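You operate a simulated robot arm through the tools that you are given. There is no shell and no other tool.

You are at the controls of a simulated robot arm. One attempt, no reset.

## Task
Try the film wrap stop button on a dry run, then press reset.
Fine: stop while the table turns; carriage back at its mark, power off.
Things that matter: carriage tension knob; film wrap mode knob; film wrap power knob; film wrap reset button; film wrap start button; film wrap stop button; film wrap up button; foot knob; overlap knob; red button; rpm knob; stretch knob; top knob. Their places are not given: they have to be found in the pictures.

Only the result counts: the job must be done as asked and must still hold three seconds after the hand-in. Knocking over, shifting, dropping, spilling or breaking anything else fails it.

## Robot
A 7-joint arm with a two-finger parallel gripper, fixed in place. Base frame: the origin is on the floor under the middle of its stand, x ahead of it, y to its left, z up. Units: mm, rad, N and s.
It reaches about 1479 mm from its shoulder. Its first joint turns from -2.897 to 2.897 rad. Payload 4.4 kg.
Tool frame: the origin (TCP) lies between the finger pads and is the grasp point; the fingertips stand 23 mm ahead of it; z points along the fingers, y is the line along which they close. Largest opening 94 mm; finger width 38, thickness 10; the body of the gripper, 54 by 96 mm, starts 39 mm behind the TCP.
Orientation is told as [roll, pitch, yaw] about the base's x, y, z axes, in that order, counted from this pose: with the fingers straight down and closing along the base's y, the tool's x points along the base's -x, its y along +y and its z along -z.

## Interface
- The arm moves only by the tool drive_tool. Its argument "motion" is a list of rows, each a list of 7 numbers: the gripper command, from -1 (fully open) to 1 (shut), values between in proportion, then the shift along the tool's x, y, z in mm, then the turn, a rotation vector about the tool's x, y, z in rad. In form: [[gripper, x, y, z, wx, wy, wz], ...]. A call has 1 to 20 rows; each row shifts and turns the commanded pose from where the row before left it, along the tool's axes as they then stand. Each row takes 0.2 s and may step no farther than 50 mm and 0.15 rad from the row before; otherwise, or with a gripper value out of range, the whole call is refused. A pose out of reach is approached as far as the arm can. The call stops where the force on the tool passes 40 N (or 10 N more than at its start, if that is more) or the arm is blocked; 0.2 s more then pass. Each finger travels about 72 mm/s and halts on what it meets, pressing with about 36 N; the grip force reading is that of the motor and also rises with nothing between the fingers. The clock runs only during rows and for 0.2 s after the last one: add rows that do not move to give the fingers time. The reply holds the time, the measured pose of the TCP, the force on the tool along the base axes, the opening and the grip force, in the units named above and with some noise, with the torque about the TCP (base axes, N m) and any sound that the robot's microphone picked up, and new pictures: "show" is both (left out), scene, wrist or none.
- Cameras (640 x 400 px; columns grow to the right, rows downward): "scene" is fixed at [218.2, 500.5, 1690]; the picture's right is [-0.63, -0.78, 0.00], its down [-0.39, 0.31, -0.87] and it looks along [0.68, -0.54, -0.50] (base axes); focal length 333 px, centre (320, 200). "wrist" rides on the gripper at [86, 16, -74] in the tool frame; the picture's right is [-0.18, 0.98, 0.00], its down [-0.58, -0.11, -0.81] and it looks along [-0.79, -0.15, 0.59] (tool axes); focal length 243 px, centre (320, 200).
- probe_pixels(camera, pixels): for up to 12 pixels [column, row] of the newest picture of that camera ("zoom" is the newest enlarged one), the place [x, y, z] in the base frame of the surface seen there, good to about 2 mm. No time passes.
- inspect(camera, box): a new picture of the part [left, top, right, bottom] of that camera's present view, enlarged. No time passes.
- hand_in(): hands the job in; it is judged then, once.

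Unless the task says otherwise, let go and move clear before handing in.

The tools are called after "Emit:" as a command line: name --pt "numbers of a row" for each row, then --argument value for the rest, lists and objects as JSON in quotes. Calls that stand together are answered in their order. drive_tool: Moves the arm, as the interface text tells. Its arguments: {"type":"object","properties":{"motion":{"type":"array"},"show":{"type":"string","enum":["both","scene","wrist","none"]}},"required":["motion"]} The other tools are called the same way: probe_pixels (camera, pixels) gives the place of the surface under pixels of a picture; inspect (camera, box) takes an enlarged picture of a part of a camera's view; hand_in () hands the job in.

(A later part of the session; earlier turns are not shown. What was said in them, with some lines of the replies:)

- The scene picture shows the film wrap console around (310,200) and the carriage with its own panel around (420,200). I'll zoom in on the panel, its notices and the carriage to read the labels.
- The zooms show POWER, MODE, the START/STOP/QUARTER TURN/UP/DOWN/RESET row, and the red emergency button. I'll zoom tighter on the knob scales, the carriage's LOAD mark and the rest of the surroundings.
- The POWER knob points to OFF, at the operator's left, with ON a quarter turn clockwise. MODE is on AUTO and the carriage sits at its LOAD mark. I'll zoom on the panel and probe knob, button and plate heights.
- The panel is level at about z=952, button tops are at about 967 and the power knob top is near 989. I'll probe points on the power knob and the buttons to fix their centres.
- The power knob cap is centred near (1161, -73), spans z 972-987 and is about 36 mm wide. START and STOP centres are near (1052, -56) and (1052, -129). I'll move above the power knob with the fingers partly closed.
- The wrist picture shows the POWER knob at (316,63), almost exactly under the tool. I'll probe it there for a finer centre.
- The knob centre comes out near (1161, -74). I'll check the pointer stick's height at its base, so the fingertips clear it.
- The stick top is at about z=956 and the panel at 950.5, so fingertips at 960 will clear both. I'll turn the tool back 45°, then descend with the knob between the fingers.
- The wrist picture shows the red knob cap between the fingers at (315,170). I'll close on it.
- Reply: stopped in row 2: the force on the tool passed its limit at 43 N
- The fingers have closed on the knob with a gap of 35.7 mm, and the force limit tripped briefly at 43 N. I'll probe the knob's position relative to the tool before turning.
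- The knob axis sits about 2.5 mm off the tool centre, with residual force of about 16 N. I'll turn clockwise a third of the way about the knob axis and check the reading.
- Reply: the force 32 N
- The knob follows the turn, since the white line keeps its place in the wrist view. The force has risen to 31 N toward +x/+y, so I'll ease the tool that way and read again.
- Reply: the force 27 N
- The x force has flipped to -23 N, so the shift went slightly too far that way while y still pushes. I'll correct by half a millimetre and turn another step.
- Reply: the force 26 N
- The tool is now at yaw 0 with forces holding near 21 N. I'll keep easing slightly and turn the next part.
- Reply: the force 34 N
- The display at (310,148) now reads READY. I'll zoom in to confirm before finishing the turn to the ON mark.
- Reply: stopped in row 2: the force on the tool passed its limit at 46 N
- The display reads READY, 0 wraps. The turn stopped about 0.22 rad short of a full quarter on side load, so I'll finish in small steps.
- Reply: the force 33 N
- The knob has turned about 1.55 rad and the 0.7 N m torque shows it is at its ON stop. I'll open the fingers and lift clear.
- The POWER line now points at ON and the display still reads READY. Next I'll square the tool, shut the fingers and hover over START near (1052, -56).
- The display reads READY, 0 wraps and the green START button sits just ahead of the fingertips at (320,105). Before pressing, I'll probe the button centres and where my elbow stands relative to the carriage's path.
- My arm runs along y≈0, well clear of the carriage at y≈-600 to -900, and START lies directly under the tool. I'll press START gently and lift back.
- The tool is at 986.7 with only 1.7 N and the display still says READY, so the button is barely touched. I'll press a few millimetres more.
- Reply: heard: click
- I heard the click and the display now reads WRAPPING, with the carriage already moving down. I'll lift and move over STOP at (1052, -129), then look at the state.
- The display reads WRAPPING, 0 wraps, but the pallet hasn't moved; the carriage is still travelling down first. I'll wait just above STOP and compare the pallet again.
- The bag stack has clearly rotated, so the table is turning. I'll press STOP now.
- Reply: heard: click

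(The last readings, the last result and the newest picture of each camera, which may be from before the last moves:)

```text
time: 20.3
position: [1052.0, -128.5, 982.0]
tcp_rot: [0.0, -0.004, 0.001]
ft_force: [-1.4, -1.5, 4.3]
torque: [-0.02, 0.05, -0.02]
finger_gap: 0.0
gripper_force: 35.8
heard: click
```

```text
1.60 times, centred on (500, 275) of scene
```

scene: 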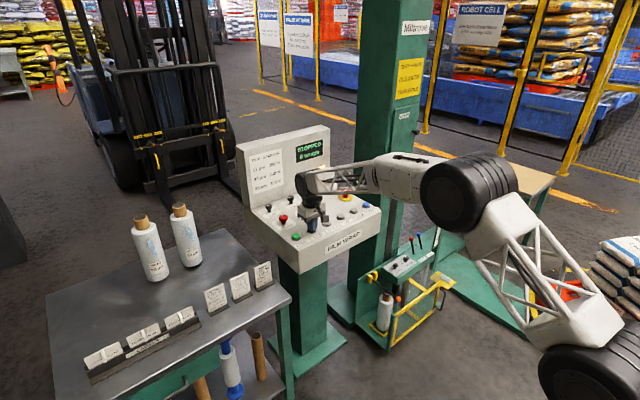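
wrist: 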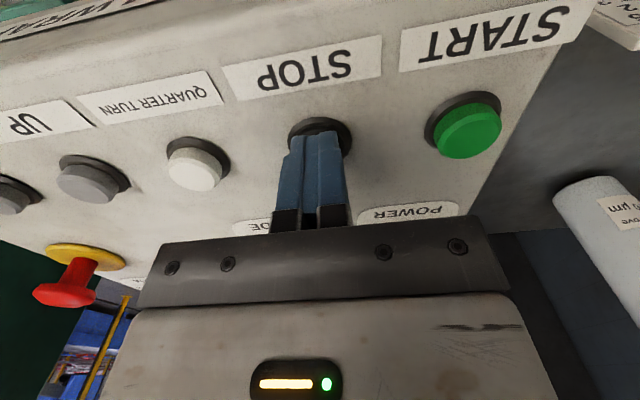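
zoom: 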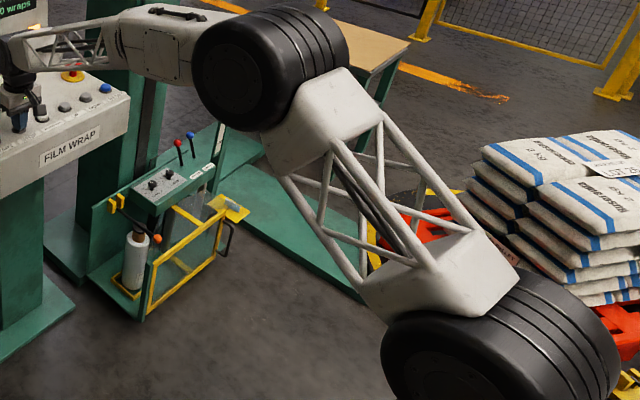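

The display reads STOPPED and the FAULT lamp is lit, with the carriage down at its low position. I'll lift and travel over to RESET near y=-418.

Emit:
drive_tool --pt "1 0 0 -30 0 0 0" --pt "1 0 -48 0 0 0 0" --pt "1 0 -48 0 0 0 0" --pt "1 0 -48 0 0 0 0" --pt "1 0 -48 0 0 0 0" --pt "1 0 -48 0 0 0 0" --pt "1 0 -48 0 0 0 0" --pt "1 0 0 0 0 0 0"

Emit:
inspect --camera "wrist" --box '[220, 60, 440, 200]'

Emit:
inspect --camera "scene" --box '[280, 125, 380, 225]'

```text
time: 22.1
position: [1053.9, -417.2, 1011.8]
tcp_rot: [-0.002, -0.003, 0.001]
ft_force: [0.4, 0.9, -0.2]
torque: [0.0, -0.01, 0.04]
finger_gap: 0.1
gripper_force: 36.0
```

scene: 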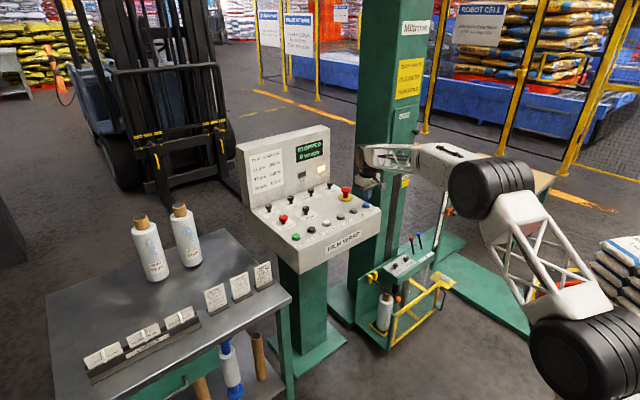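
wrist: 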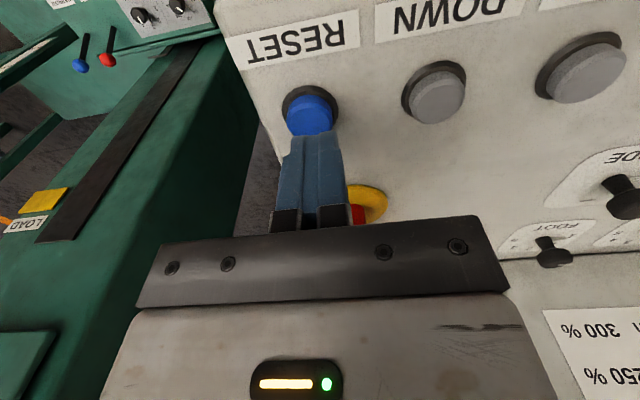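

```text
2.86 times, centred on (330, 130) of wrist
```

zoom: 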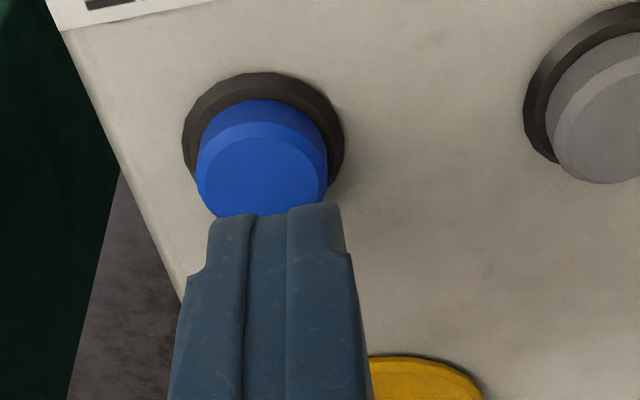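

```text
4.00 times, centred on (330, 175) of scene
```

zoom: 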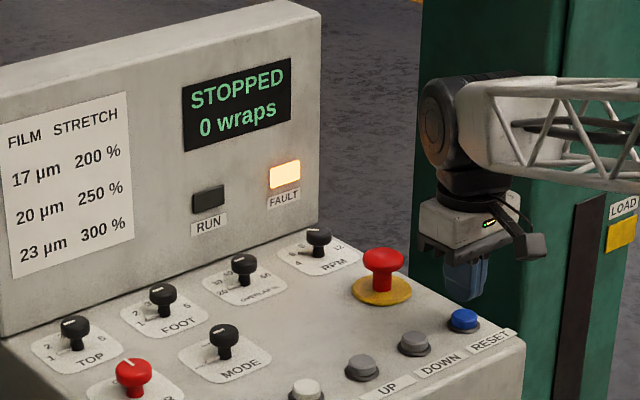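

The FAULT lamp glows and RESET lies under the tool, slightly toward -y. I'll probe its centre.

Emit:
probe_pixels --camera "wrist" --pixels '[[310, 116], [290, 116], [331, 116], [310, 98], [310, 130], [437, 100], [586, 75]]'

```text
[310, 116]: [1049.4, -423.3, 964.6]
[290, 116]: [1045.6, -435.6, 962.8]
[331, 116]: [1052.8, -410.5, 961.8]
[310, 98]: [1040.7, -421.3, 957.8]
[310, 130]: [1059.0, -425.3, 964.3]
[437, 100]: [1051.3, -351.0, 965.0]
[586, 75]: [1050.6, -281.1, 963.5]
```

RESET's centre is near (1051, -424). I'll shift 6 mm and press it.

Emit:
drive_tool --pt "1 2 -6.5 0 0 0 0" --pt "1 0 0 20 0 0 0" --pt "1 0 0 4 0 0 0" --pt "1 0 0 3 0 0 0" --pt "1 0 0 2 0 0 0" --pt "1 0 0 1.5 0 0 0" --pt "1 0 0 0 0 0 0"

Emit:
inspect --camera "scene" --box '[280, 125, 380, 225]'

```text
time: 23.7
position: [1052.0, -423.3, 982.0]
tcp_rot: [-0.001, -0.004, 0.001]
ft_force: [0.4, 1.4, 4.7]
torque: [0.01, 0.02, 0.0]
finger_gap: 0.0
gripper_force: 36.0
heard: click
```

scene: 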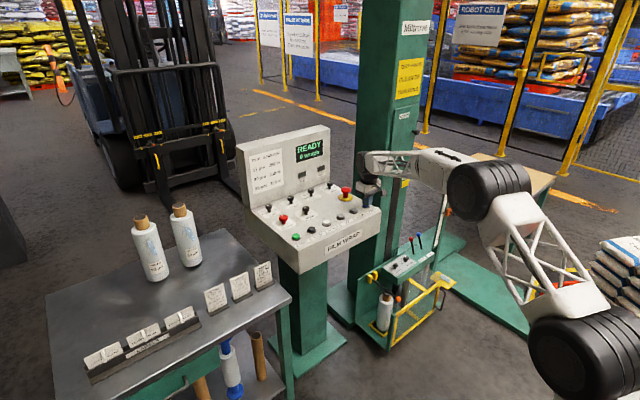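
wrist: 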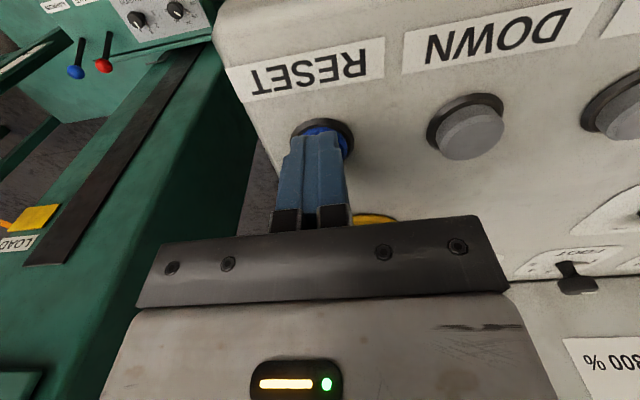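

```text
4.00 times, centred on (330, 175) of scene
```

zoom: 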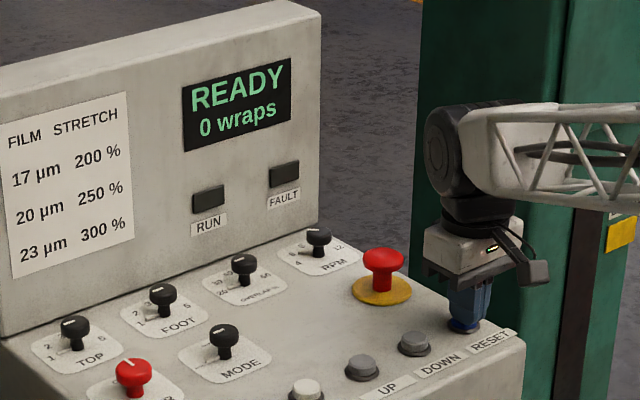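

The display is back to READY and the FAULT lamp is out. I'll lift off RESET and wait to see whether the carriage returns to its mark by itself.

Emit:
drive_tool --pt "1 0 0 -30 0 0 0" --pt "1 0 30 0 0 0 0" --pt "1 0 43 0 0 0 0" --pt "1 0 43 0 0 0 0" --pt "1 0 27 0 0 0 0" --pt "1 0 0 0 0 0 0" --pt "1 0 0 0 0 0 0" --pt "1 0 0 0 0 0 0" --pt "1 0 0 0 0 0 0"

Emit:
inspect --camera "scene" --box '[350, 150, 490, 350]'

Emit:
inspect --camera "wrist" --box '[150, 0, 450, 240]'

```text
time: 25.7
position: [1051.7, -281.0, 1011.2]
tcp_rot: [-0.001, -0.003, 0.0]
ft_force: [0.6, -0.8, -0.2]
torque: [-0.01, -0.02, -0.02]
finger_gap: 0.1
gripper_force: 36.2
```

scene: 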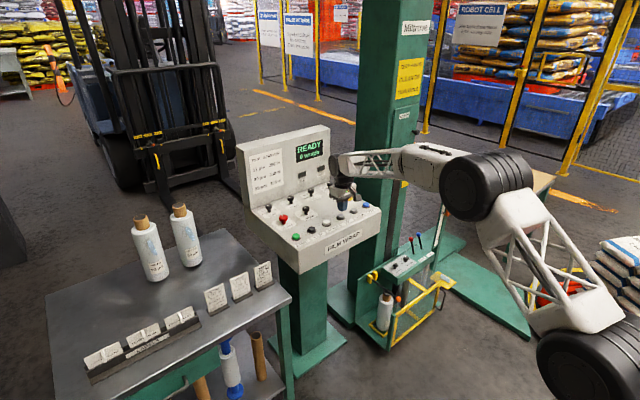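
wrist: 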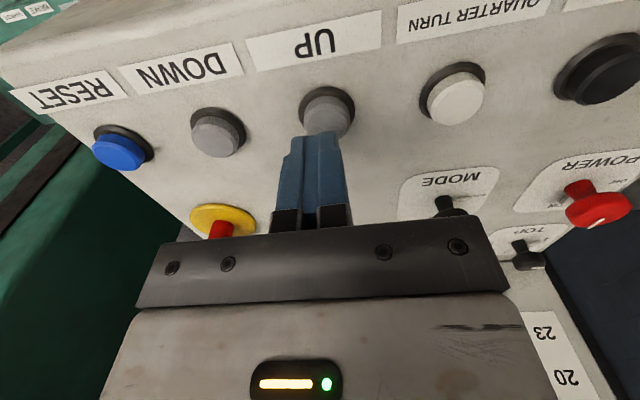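

```text
2.00 times, centred on (420, 250) of scene
```

zoom: 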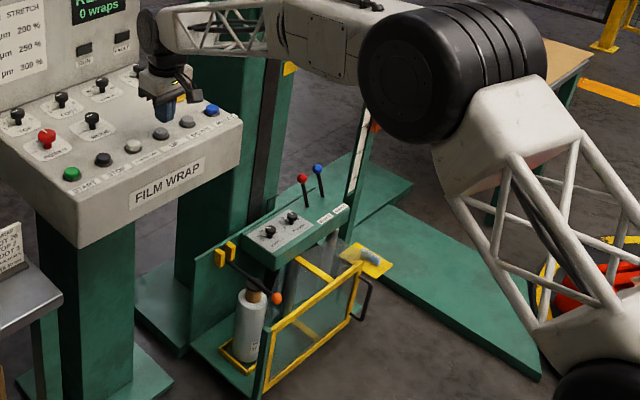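

```text
1.67 times, centred on (300, 120) of wrist
```

zoom: 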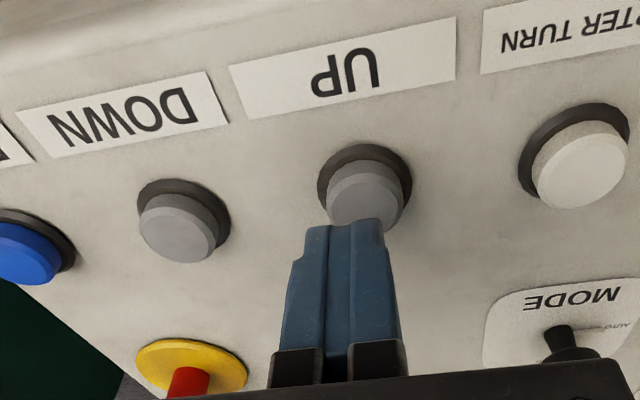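

Reset did not bring the carriage back; its panel is still low at (405,262), so it must be jogged up, which should need HAND mode. I'll measure the carriage, the LOAD mark, the UP button and the MODE knob.

Emit:
inspect --camera "scene" --box '[365, 220, 445, 290]'

Emit:
probe_pixels --camera "scene" --pixels '[[405, 265], [395, 270], [420, 255], [404, 180], [408, 186], [402, 183], [420, 236], [410, 238], [388, 330]]'

Emit:
probe_pixels --camera "wrist" --pixels '[[326, 108], [308, 108], [346, 108], [326, 92], [326, 122], [447, 203], [440, 180]]'

```text
5.71 times, centred on (405, 255) of scene
```

zoom: 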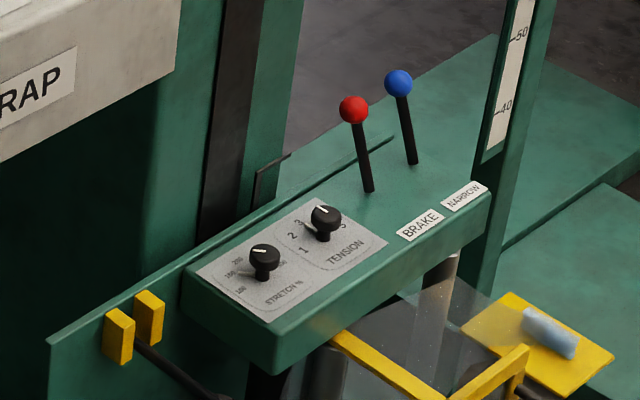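

```text
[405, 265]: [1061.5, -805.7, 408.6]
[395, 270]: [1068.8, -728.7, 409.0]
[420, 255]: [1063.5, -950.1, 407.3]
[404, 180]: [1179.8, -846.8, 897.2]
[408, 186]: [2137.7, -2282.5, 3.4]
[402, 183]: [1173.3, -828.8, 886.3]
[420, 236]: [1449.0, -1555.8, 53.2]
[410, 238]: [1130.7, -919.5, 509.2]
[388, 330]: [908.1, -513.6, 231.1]
```

```text
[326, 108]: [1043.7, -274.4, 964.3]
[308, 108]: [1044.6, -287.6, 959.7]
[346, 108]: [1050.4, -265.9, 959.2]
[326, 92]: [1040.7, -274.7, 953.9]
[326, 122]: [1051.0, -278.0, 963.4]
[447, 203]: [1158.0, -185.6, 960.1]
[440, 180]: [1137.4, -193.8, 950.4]
```

The carriage top is at z≈408 now, against about 833 at the start, so it needs 425 mm of rise. I'm already over UP, near (1050, -276), so I'll try a short press to see if it responds in the present mode.

Emit:
drive_tool --pt "1 1.5 4.5 0 0 0 0" --pt "1 0 0 20 0 0 0" --pt "1 0 0 4 0 0 0" --pt "1 0 0 3 0 0 0" --pt "1 0 0 2 0 0 0" --show "scene"

Emit:
probe_pixels --camera "scene" --pixels '[[405, 265], [395, 270], [420, 255], [405, 260], [405, 255]]'

```text
time: 26.9
position: [1050.3, -275.9, 982.2]
tcp_rot: [-0.002, -0.003, 0.002]
ft_force: [2.0, 1.0, 3.4]
torque: [0.03, 0.05, -0.01]
finger_gap: 0.0
gripper_force: 36.4
heard: click
```

scene: 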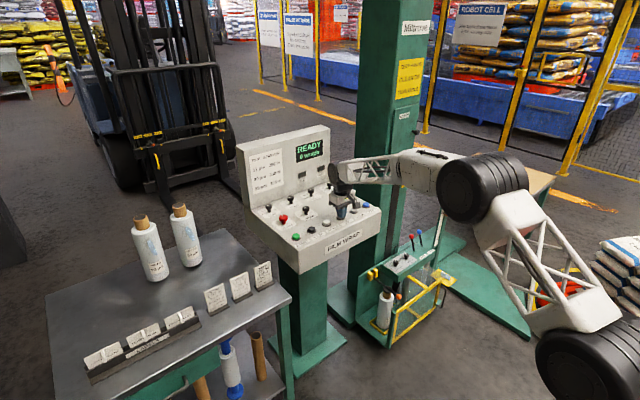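

```text
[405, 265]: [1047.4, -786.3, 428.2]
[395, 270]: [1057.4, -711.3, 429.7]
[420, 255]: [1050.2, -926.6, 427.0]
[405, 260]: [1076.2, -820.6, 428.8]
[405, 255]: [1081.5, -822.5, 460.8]
```

UP works in this mode: the carriage has risen from 408 to about 428 while pressed. I'll hold on for one second and measure its rate.

Emit:
drive_tool --pt "1 0 0 0.5 0 0 0" --pt "1 0 0 0 0 0 0" --pt "1 0 0 0 0 0 0" --pt "1 0 0 0 0 0 0" --show "scene"

Emit:
probe_pixels --camera "scene" --pixels '[[405, 265], [395, 270], [405, 250], [405, 255], [400, 245], [395, 250], [420, 240], [405, 240]]'

```text
time: 27.9
position: [1050.4, -277.9, 981.7]
tcp_rot: [0.0, -0.005, 0.002]
ft_force: [0.5, 1.8, 3.7]
torque: [0.06, -0.03, 0.0]
finger_gap: 0.3
gripper_force: 36.2
```

scene: 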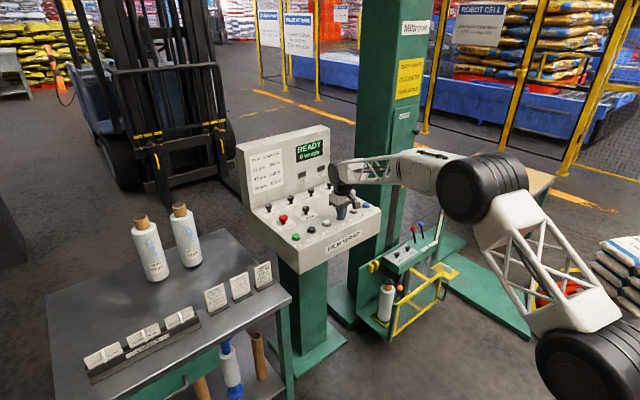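

```text
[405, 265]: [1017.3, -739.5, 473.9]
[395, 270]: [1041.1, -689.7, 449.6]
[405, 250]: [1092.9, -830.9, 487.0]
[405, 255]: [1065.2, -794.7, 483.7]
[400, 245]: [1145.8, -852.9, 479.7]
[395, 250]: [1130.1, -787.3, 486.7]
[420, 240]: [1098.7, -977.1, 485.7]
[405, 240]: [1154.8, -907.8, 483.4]
```

The carriage now reads about 485, so it climbs at roughly 57 mm/s. It needs about 6 s more; I'll hold for 4.2 s, then measure again.

Emit:
drive_tool --pt "1 0 0 0 0 0 0" --pt "1 0 0 0 0 0 0" --pt "1 0 0 0 0 0 0" --pt "1 0 0 0 0 0 0" --pt "1 0 0 0 0 0 0" --pt "1 0 0 0 0 0 0" --pt "1 0 0 0 0 0 0" --pt "1 0 0 0 0 0 0" --pt "1 0 0 0 0 0 0" --pt "1 0 0 0 0 0 0" --pt "1 0 0 0 0 0 0" --pt "1 0 0 0 0 0 0" --pt "1 0 0 0 0 0 0" --pt "1 0 0 0 0 0 0" --pt "1 0 0 0 0 0 0" --pt "1 0 0 0 0 0 0" --pt "1 0 0 0 0 0 0" --pt "1 0 0 0 0 0 0" --pt "1 0 0 0 0 0 0" --pt "1 0 0 0 0 0 0" --show "scene"

Emit:
inspect --camera "scene" --box '[365, 165, 465, 265]'

Emit:
probe_pixels --camera "scene" --pixels '[[405, 215], [405, 220], [405, 225], [405, 230], [415, 220], [415, 225], [395, 230], [395, 225]]'

```text
time: 32.1
position: [1050.0, -277.1, 981.0]
tcp_rot: [0.001, -0.004, 0.001]
ft_force: [-0.8, -0.9, 4.2]
torque: [-0.02, 0.01, 0.02]
finger_gap: 0.1
gripper_force: 36.1
```

scene: 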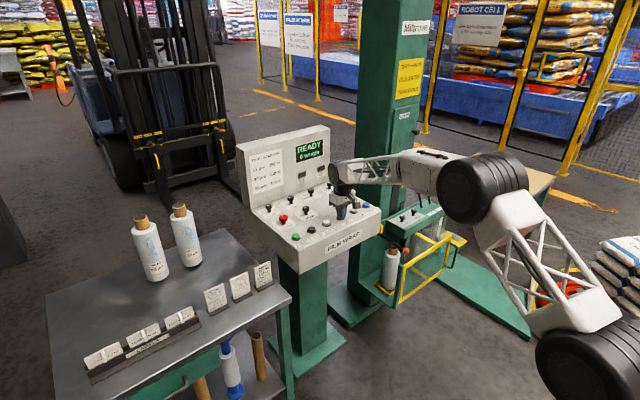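

```text
4.00 times, centred on (415, 215) of scene
```

zoom: 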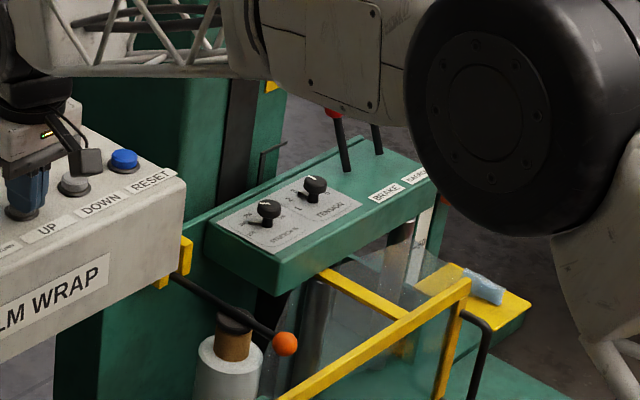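

```text
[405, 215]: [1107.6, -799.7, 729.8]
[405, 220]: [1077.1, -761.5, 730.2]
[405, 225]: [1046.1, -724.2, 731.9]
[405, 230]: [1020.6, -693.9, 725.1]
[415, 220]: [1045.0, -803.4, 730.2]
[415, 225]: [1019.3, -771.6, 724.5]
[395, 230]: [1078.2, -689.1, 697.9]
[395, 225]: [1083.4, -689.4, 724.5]
```

The carriage is at about 730.5 and the rate is steady at 58 mm/s. I'll hold another 1.2 s to bring it near 800.

Emit:
drive_tool --pt "1 0 0 0 0 0 0" --pt "1 0 0 0 0 0 0" --pt "1 0 0 0 0 0 0" --pt "1 0 0 0 0 0 0" --pt "1 0 0 0 0 0 0" --show "scene"

Emit:
inspect --camera "scene" --box '[385, 165, 445, 225]'

Emit:
probe_pixels --camera "scene" --pixels '[[405, 210], [405, 215], [405, 207], [412, 207], [418, 205], [415, 210], [420, 207], [398, 212]]'

```text
time: 33.3
position: [1049.6, -277.5, 979.9]
tcp_rot: [-0.001, -0.006, 0.002]
ft_force: [-0.4, 0.1, 5.1]
torque: [0.0, 0.04, 0.0]
finger_gap: 0.0
gripper_force: 36.7
```

scene: 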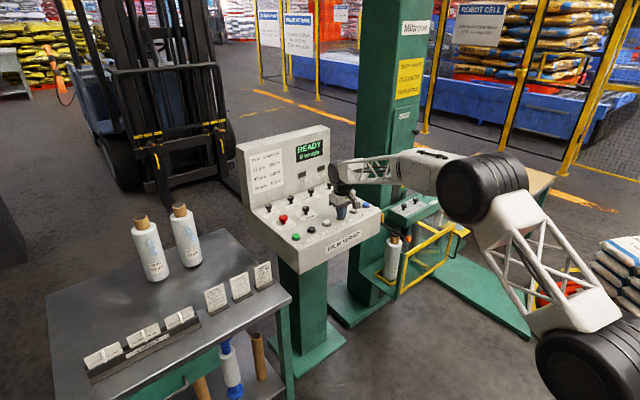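

```text
6.67 times, centred on (415, 195) of scene
```

zoom: 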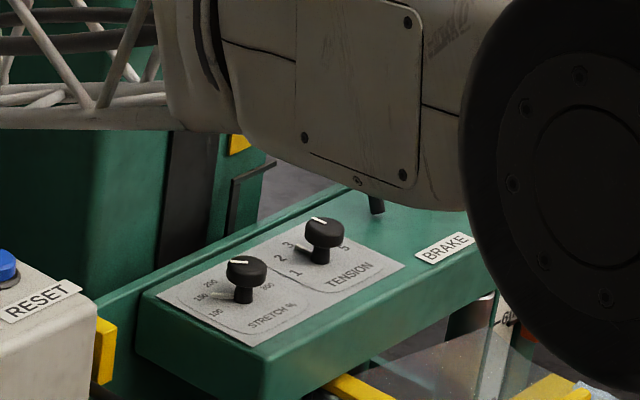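

```text
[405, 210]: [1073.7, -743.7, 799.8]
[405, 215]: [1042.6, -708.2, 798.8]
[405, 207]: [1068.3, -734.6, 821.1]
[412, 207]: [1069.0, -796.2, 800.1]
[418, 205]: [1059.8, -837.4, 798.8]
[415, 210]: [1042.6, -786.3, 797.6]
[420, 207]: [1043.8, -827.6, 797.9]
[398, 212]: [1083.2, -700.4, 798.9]
```

The carriage is at about 799, leaving some 34 mm. I'll hold one short row more, then lift off and measure where it settles.

Emit:
drive_tool --pt "1 0 0 0 0 0 0" --pt "1 0 0 -12 0 0 0" --pt "1 0 0 0 0 0 0" --show "scene"

Emit:
probe_pixels --camera "scene" --pixels '[[405, 210], [405, 212], [402, 212], [412, 207], [418, 205], [415, 210], [420, 207], [398, 212]]'

Emit:
inspect --camera "scene" --box '[385, 165, 445, 225]'

```text
time: 34.1
position: [1049.7, -275.8, 993.6]
tcp_rot: [-0.001, -0.006, 0.004]
ft_force: [0.0, 0.6, -0.1]
torque: [0.0, -0.01, 0.0]
finger_gap: 0.2
gripper_force: 36.1
```

scene: 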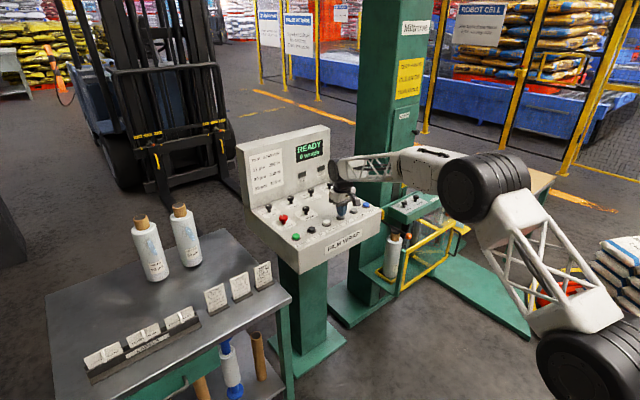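

```text
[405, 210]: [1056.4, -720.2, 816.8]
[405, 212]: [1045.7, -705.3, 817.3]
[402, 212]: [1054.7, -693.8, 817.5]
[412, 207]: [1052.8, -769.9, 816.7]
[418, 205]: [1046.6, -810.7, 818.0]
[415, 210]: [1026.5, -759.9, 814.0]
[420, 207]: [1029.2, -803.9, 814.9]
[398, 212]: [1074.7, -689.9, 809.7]
```

```text
6.67 times, centred on (415, 195) of scene
```

zoom: 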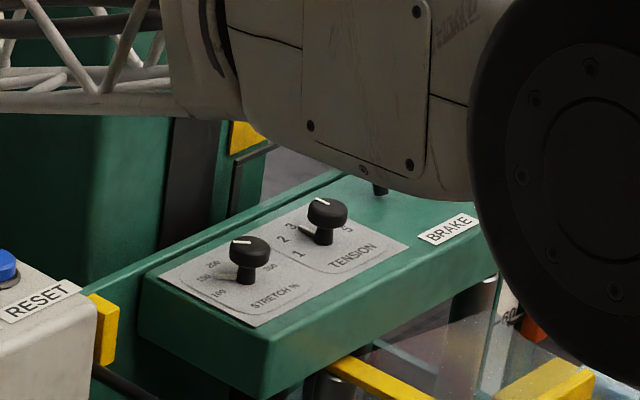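

The carriage settled at about 817 and home was about 834, so 17 mm remain. I'll give UP one short tap.

Emit:
drive_tool --pt "1 0 0 7 0 0 0" --pt "1 0 0 5 0 0 0" --pt "1 0 0 -12 0 0 0" --pt "1 0 0 0 0 0 0" --show "scene"

Emit:
probe_pixels --camera "scene" --pixels '[[405, 210], [405, 212], [402, 212], [412, 207], [418, 205], [415, 210], [408, 207], [398, 212]]'

Emit:
inspect --camera "scene" --box '[385, 165, 445, 225]'

```text
time: 35.1
position: [1050.0, -275.6, 993.5]
tcp_rot: [-0.001, -0.005, 0.002]
ft_force: [-0.5, 0.0, 0.1]
torque: [-0.03, 0.0, 0.0]
finger_gap: 0.2
gripper_force: 36.3
heard: click
```

scene: 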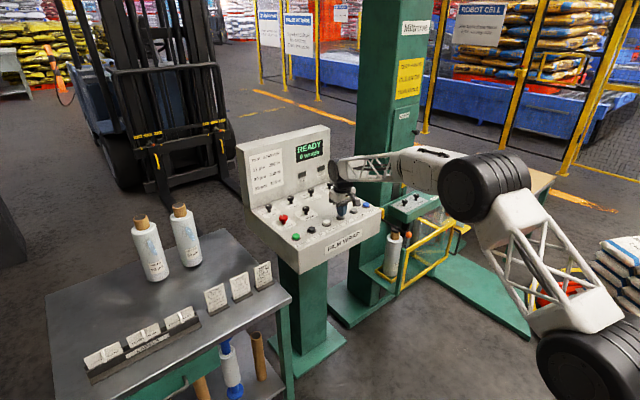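

```text
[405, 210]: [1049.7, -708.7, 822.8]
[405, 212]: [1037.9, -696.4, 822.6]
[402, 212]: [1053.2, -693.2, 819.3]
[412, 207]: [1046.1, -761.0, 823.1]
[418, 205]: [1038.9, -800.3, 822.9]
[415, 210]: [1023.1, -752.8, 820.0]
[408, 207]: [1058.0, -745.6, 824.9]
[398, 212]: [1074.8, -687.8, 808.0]
```

```text
6.67 times, centred on (415, 195) of scene
```

zoom: 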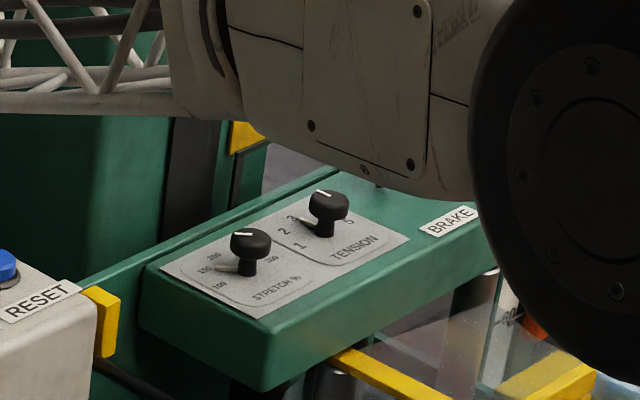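

One tap raised the carriage 6 mm to about 823. About 11 mm remain, so I'll do two more taps.

Emit:
drive_tool --pt "1 0 0 7 0 0 0" --pt "1 0 0 5 0 0 0" --pt "1 0 0 -12 0 0 0" --pt "1 0 0 7 0 0 0" --pt "1 0 0 5 0 0 0" --pt "1 0 0 -12 0 0 0" --pt "1 0 0 0 0 0 0" --show "scene"

Emit:
probe_pixels --camera "scene" --pixels '[[405, 210], [405, 211], [402, 210], [412, 207], [418, 205], [415, 207], [408, 207], [410, 208]]'

Emit:
inspect --camera "scene" --box '[385, 165, 445, 225]'

```text
time: 36.7
position: [1050.3, -275.9, 995.8]
tcp_rot: [-0.001, -0.003, 0.002]
ft_force: [0.0, 0.9, -0.3]
torque: [-0.02, 0.02, 0.0]
finger_gap: 0.0
gripper_force: 36.1
heard: click, click
```

scene: 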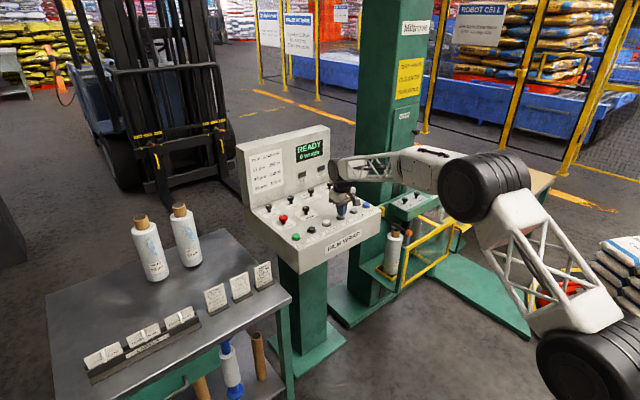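

```text
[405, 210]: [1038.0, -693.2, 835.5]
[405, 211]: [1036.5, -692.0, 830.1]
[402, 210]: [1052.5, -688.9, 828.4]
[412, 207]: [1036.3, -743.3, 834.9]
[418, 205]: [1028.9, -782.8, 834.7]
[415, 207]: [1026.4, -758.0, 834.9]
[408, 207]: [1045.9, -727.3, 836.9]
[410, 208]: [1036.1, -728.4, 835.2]
```

```text
6.67 times, centred on (415, 195) of scene
```

zoom: 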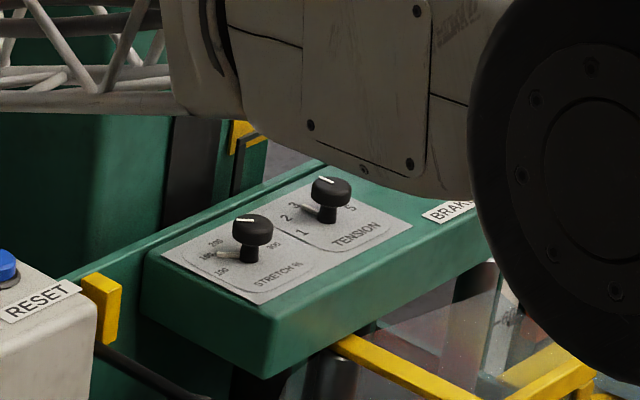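

The carriage now reads about 835 against an estimated 832-834 at the start. I'll repeat the exact start-time zoom, where the knob caps stood at (158,275) and (253,230), for a direct comparison.

Emit:
inspect --camera "scene" --box '[390, 165, 460, 215]'

```text
8.00 times, centred on (425, 190) of scene
```

zoom: 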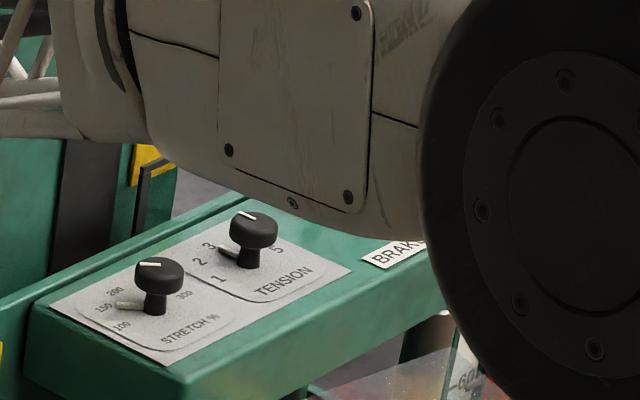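

Compared with the start, the knob caps and the bracket at the yellow mark agree within 2-5 zoomed pixels, about 2-3 mm. The carriage is back at its mark, so I'll go over the POWER knob, opening the fingers and turning to the diagonal.

Emit:
drive_tool --pt "1 0 0 -47 0 0 0" --pt "1 0 0 -47 0 0 0" --pt "0.3 -22.3 40.3 0 0 0 0" --pt "-0.3 -22.3 40.3 0 0 0 0" --pt "-0.3 -22.3 40.3 0 0 0 0" --pt "-0.3 -22.3 40.3 0 0 0 0" --pt "-0.3 -22.3 40.3 0 0 0 0" --pt "-0.3 0 0 0 0 0 0.131" --pt "-0.3 0 0 0 0 0 0.131" --pt "-0.3 0 0 0 0 0 0.131" --pt "-0.3 0 0 0 0 0 0.131" --pt "-0.3 0 0 0 0 0 0.131" --pt "-0.3 0 0 0 0 0 0.131" --pt "-0.3 0 0 0 0 0 0"

Emit:
inspect --camera "scene" --box '[390, 165, 460, 215]'

Emit:
inspect --camera "wrist" --box '[240, 0, 420, 130]'

```text
time: 39.7
position: [1160.0, -74.4, 1087.7]
tcp_rot: [0.001, -0.004, -0.786]
ft_force: [0.0, 0.5, 0.5]
torque: [-0.03, 0.03, -0.04]
finger_gap: 61.3
gripper_force: 0.1
```

scene: 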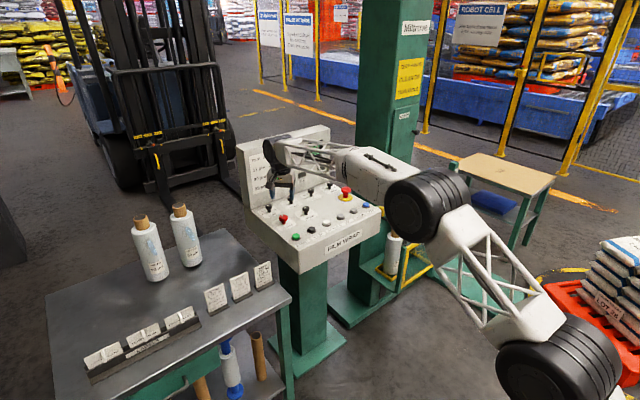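
wrist: 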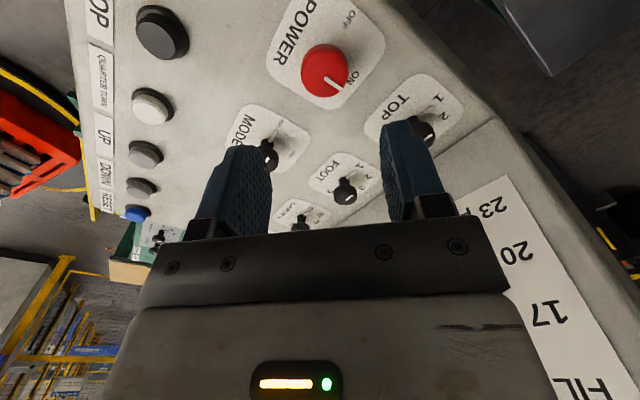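

```text
8.00 times, centred on (425, 190) of scene
```

zoom: 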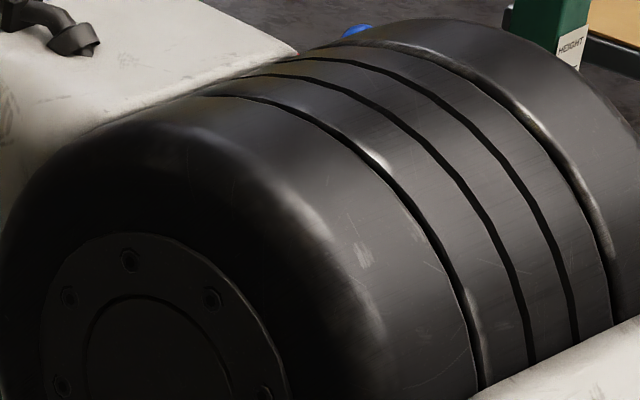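

```text
3.08 times, centred on (330, 65) of wrist
```

zoom: 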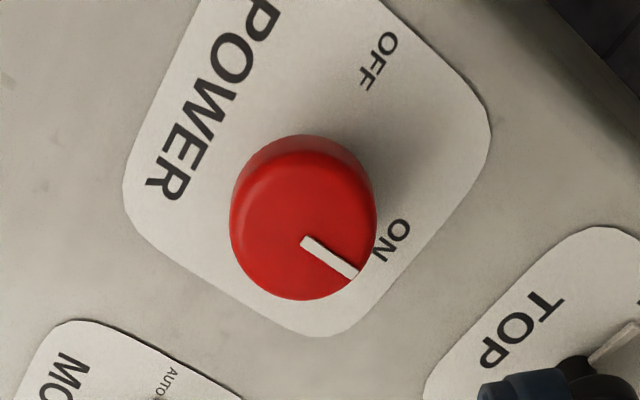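

The POWER knob still points to ON and sits close under the tool. I'll probe its cap to centre the grasp.

Emit:
probe_pixels --camera "zoom" --pixels '[[303, 225], [235, 215], [374, 215], [303, 160], [300, 296], [255, 180], [350, 180], [255, 275], [350, 285]]'

```text
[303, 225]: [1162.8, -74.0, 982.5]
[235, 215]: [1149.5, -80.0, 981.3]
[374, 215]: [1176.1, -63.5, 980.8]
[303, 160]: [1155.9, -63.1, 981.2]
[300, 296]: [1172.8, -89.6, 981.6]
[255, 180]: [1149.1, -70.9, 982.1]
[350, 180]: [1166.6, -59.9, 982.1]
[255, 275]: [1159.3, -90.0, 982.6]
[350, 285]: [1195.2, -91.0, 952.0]
```

The cap centre comes out near (1162, -74.4), so I'll shift 2 mm in x and descend around it.

Emit:
drive_tool --pt "-0.3 -1.41 1.41 0 0 0 0" --pt "-0.3 0 0 45 0 0 0" --pt "-0.3 0 0 35 0 0 0" --pt "-0.3 0 0 16 0 0 0" --pt "-0.3 0 0 8 0 0 0" --pt "-0.3 0 0 0 0 0 0"

```text
time: 41.1
position: [1164.2, -75.6, 984.3]
tcp_rot: [0.003, -0.003, -0.784]
ft_force: [0.3, -0.4, -0.6]
torque: [-0.04, -0.01, 0.02]
finger_gap: 61.2
gripper_force: 0.0
```

scene: 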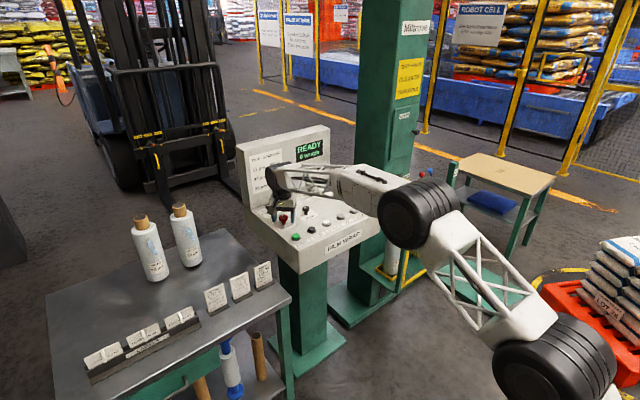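
wrist: 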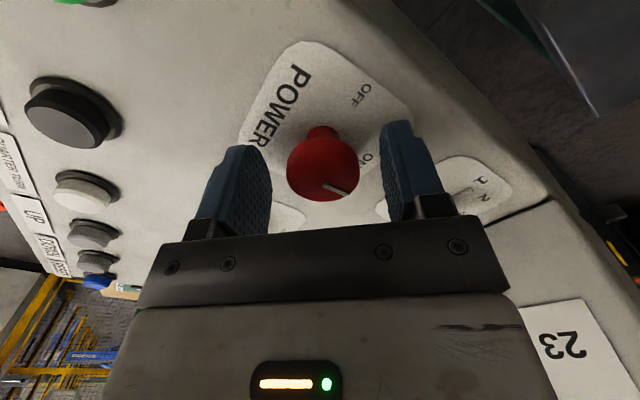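

The knob sits centred between the fingers, at 288-360 between pads at 272 and 382. I'll close on it.

Emit:
drive_tool --pt "1 0 0 0 0 0 0" --pt "1 0 0 0 0 0 0" --pt "1 0 0 0 0 0 0" --show "wrist"

```text
time: 41.9
position: [1163.6, -73.1, 985.7]
tcp_rot: [0.002, -0.002, -0.783]
ft_force: [24.4, 16.7, -2.9]
torque: [0.01, -0.64, 0.05]
finger_gap: 35.1
gripper_force: 45.1
```

wrist: 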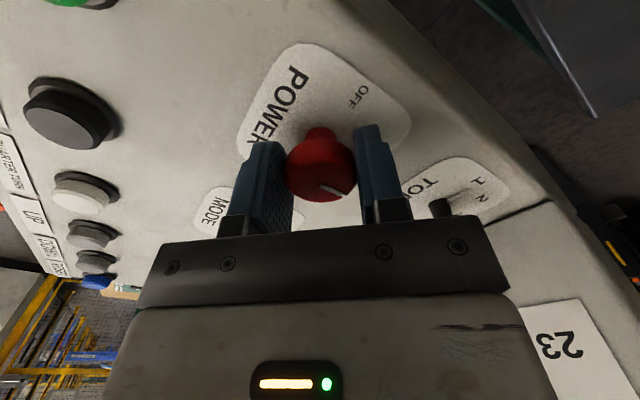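

The grasp is firm with a side force of about 29 N along +tool y. I'll ease 0.8 mm that way and start turning back toward OFF.

Emit:
drive_tool --pt "1 0 0.8 0 0 0 0" --pt "1 0 0 0 0 0 -0.131" --pt "1 0 0 0 0 0 -0.131" --pt "1 0 0 0 0 0 -0.131" --show "none"

```text
time: 42.9
position: [1163.4, -74.6, 985.0]
tcp_rot: [0.001, -0.003, -0.391]
ft_force: [12.1, 8.5, 4.6]
torque: [0.27, -0.09, 0.02]
finger_gap: 35.3
gripper_force: 45.2
```

The forces have dropped to about 15 N and the knob has followed 0.39 rad. I'll continue turning toward OFF.

Emit:
drive_tool --pt "1 0 0.3 0 0 0 -0.131" --pt "1 0 0 0 0 0 -0.131" --pt "1 0 0 0 0 0 -0.131" --pt "1 0 0 0 0 0 -0.131" --show "wrist"

```text
time: 43.9
position: [1164.2, -75.4, 983.9]
tcp_rot: [-0.002, -0.005, 0.134]
ft_force: [-0.3, -11.4, 12.2]
torque: [-0.06, -0.61, -0.02]
finger_gap: 35.5
gripper_force: 44.9
```

wrist: 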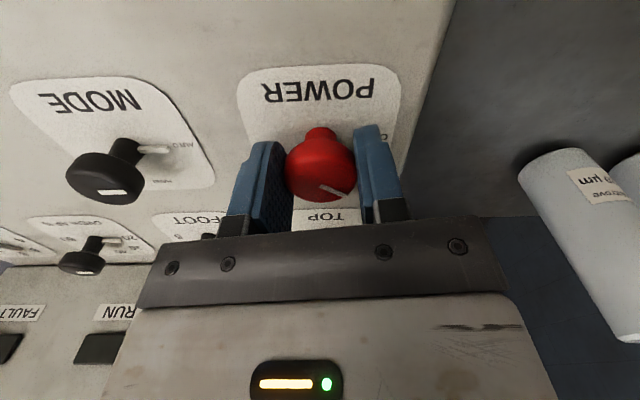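

The knob keeps following and the side force is only about 11 N. I'll turn the remaining 0.65 rad to OFF.

Emit:
drive_tool --pt "1 0 -0.2 0 0 0 -0.131" --pt "1 0 0 0 0 0 -0.131" --pt "1 0 0 0 0 0 -0.131" --pt "1 0 0 0 0 0 -0.131" --pt "1 0 0 0 0 0 -0.1"

Emit:
inspect --camera "scene" --box '[240, 125, 335, 190]'

```text
time: 45.0
position: [1163.5, -76.5, 985.2]
tcp_rot: [-0.002, 0.0, 0.722]
ft_force: [2.0, -5.2, -1.6]
torque: [-0.45, 0.08, 0.0]
finger_gap: 35.5
gripper_force: 45.6
stopped in row 5: the force on the tool passed its limit at 41 N (the readings are from after the stop); the commanded pose is now the measured one
```

scene: 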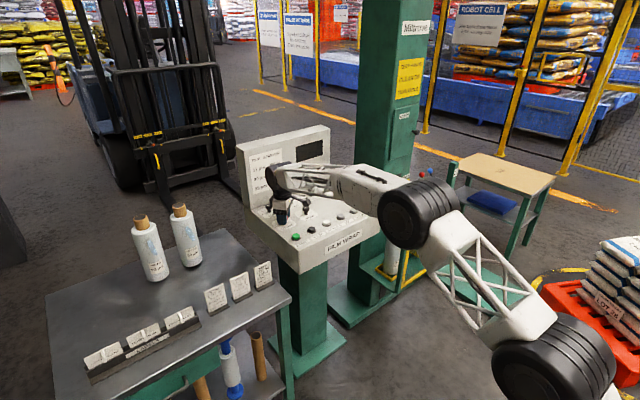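
wrist: 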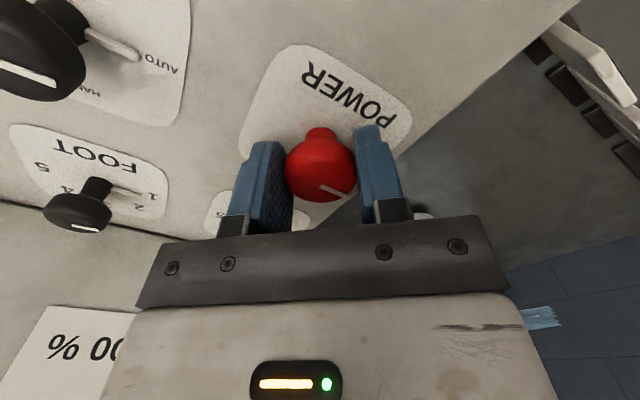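

```text
6.15 times, centred on (288, 158) of scene
```

zoom: 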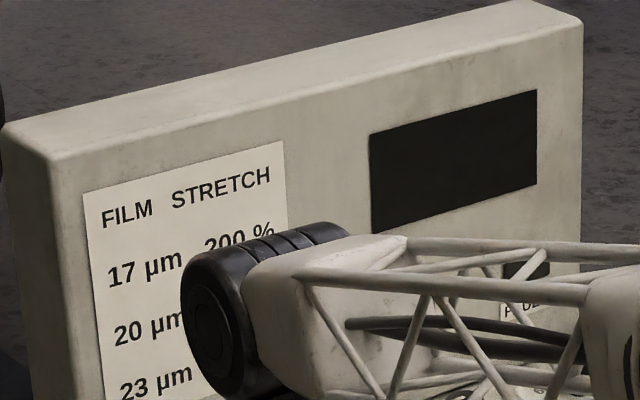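

The display is dark, so power is off, and the knob has turned back 1.5 rad. I'll nudge the last few hundredths, then open and lift.

Emit:
drive_tool --pt "1 0 0 0 0 0 -0.05" --pt "1 0 0 0 0 0 0" --pt "-0.3 0 0 0 0 0 0" --pt "-0.3 0 0 0 0 0 0" --pt "-0.3 0 0 0 0 0 0" --pt "-0.3 0 0 -20 0 0 0" --pt "-0.3 0 0 -40 0 0 0" --pt "-0.3 0 0 -45 0 0 0" --pt "-0.3 0 0 0 0 0 0"

Emit:
inspect --camera "wrist" --box '[240, 0, 420, 130]'

```text
time: 47.0
position: [1163.6, -75.5, 1089.2]
tcp_rot: [-0.005, -0.001, 0.774]
ft_force: [-0.5, 0.0, 0.5]
torque: [0.01, 0.01, -0.01]
finger_gap: 61.2
gripper_force: 0.0
```

scene: 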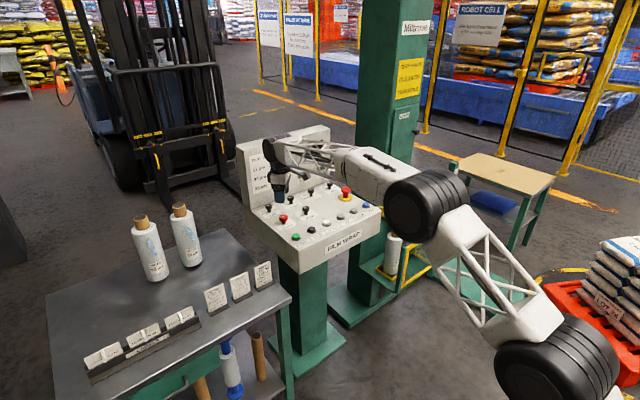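
wrist: 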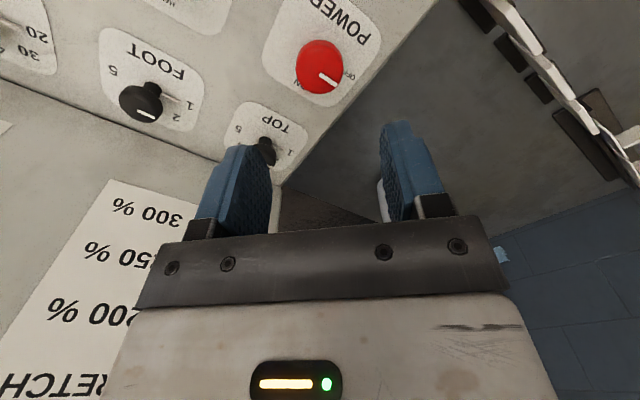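

```text
3.08 times, centred on (330, 65) of wrist
```

zoom: 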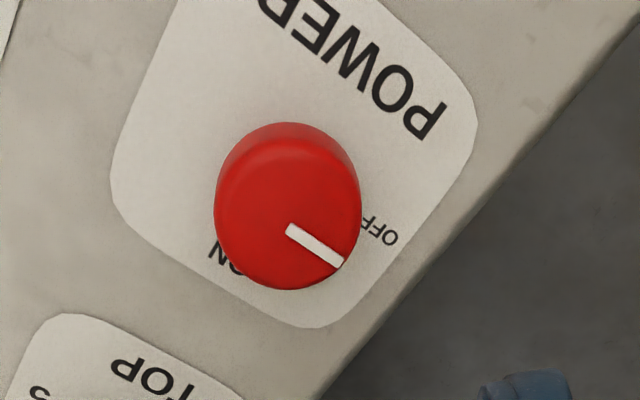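

The POWER knob points at OFF again. I'll square the tool and retreat to the start pose, which also clears the view of the carriage mark.

Emit:
drive_tool --pt "-0.3 0 0 -10 0 0 0.129" --pt "-0.3 0 0 0 0 0 0.129" --pt "-0.3 0 0 0 0 0 0.129" --pt "-0.3 0 0 0 0 0 0.129" --pt "-0.3 0 0 0 0 0 0.129" --pt "-0.3 0 0 0 0 0 0.129" --pt "-0.5 40.8 -20.5 -13.5 0 0 0" --pt "-0.5 40.8 -20.5 -13.5 0 0 0" --pt "-0.7 40.8 -20.5 -13.5 0 0 0" --pt "-0.7 40.8 -20.5 -13.5 0 0 0" --pt "-1 40.8 -20.5 -13.5 0 0 0" --pt "-1 40.8 -20.5 -13.5 0 0 0" --pt "-1 40.8 -20.5 -13.5 0 0 0" --pt "-1 40.8 -20.5 -13.5 0 0 0" --pt "-1 40.8 -20.5 -13.5 0 0 0" --pt "-1 40.8 -20.5 -13.5 0 0 0" --pt "-1 40.8 -20.5 -13.5 0 0 0" --pt "-1 40.8 -20.5 -13.5 0 0 0" --pt "-1 0 0 0 0 0 0"

Emit:
inspect --camera "scene" --box '[390, 165, 460, 215]'

Emit:
inspect --camera "scene" --box '[235, 170, 395, 270]'

Emit:
probe_pixels --camera "scene" --pixels '[[418, 205], [405, 210], [400, 232], [430, 240], [408, 235], [393, 265], [385, 209], [404, 180]]'

```text
time: 51.0
position: [672.8, -322.9, 1260.8]
tcp_rot: [-0.002, -0.006, -0.003]
ft_force: [-0.1, 0.5, -0.2]
torque: [0.01, 0.0, 0.0]
finger_gap: 94.2
gripper_force: 0.0
```

scene: 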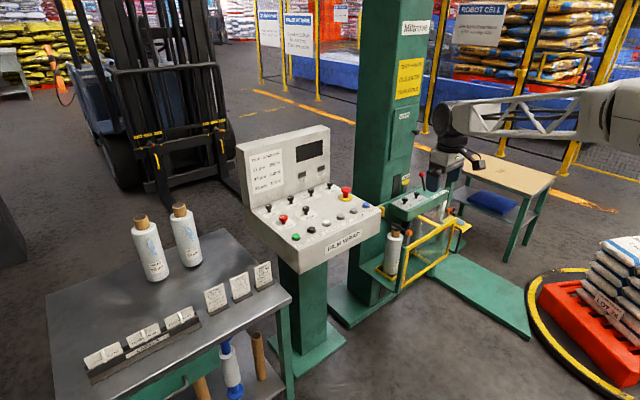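
wrist: 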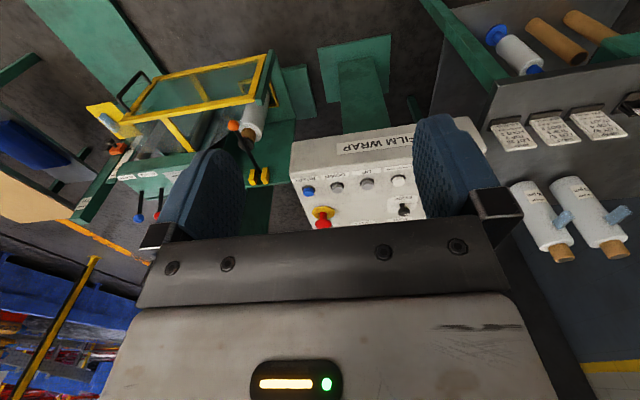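

```text
8.00 times, centred on (425, 190) of scene
```

zoom: 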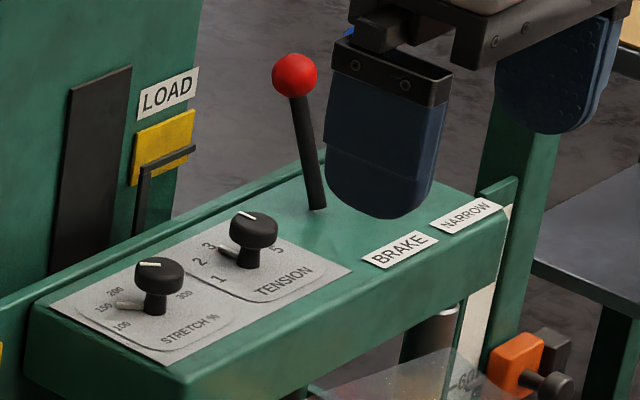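

```text
4.00 times, centred on (315, 220) of scene
```

zoom: 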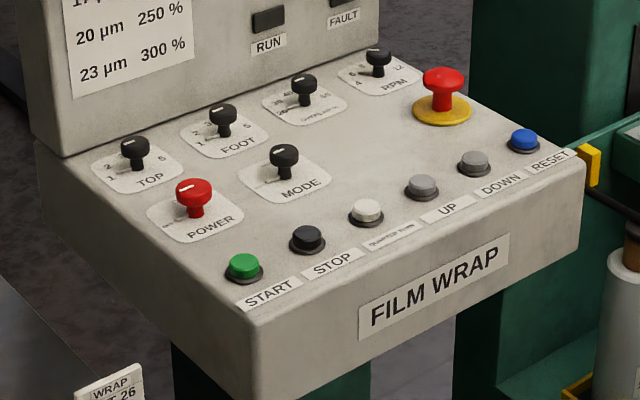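

```text
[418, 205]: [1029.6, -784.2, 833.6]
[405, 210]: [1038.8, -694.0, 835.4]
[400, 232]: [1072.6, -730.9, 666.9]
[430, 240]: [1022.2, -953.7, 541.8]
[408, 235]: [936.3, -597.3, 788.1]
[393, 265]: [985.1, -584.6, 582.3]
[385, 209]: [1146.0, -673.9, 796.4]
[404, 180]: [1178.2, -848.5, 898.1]
```

The bracket lines up with the yellow LOAD mark at (160,160) as it did at the start, within about 2 mm. POWER is at OFF with the display dark, and all other knobs are unchanged. The arm is clear, so I'll hand in.

Emit:
hand_in

```text
The job is handed in.
```

I ran the dry run, tested the stop button and pressed reset. I've handed the job in, but no verdict has come back.

- **Stop:** I turned the power on and pressed START in AUTO mode. Once the bag stack was clearly turning, I pressed STOP. The display changed to STOPPED and the FAULT lamp lit.
- **Reset:** I pressed RESET. The display went back to READY and the FAULT lamp went out.
- **Carriage:** Reset did not bring the carriage back, so I raised it with the UP button. It now sits at the LOAD mark, about 2 mm above where it started.
- **Power:** The power knob is back at OFF and the display is dark.

I left the mode, top, foot, overlap, rpm, stretch and tension knobs and the red button alone. The turntable stopped partway round, so the pallet now sits at a different angle than at the start. The arm is back at its starting pose with the gripper open.
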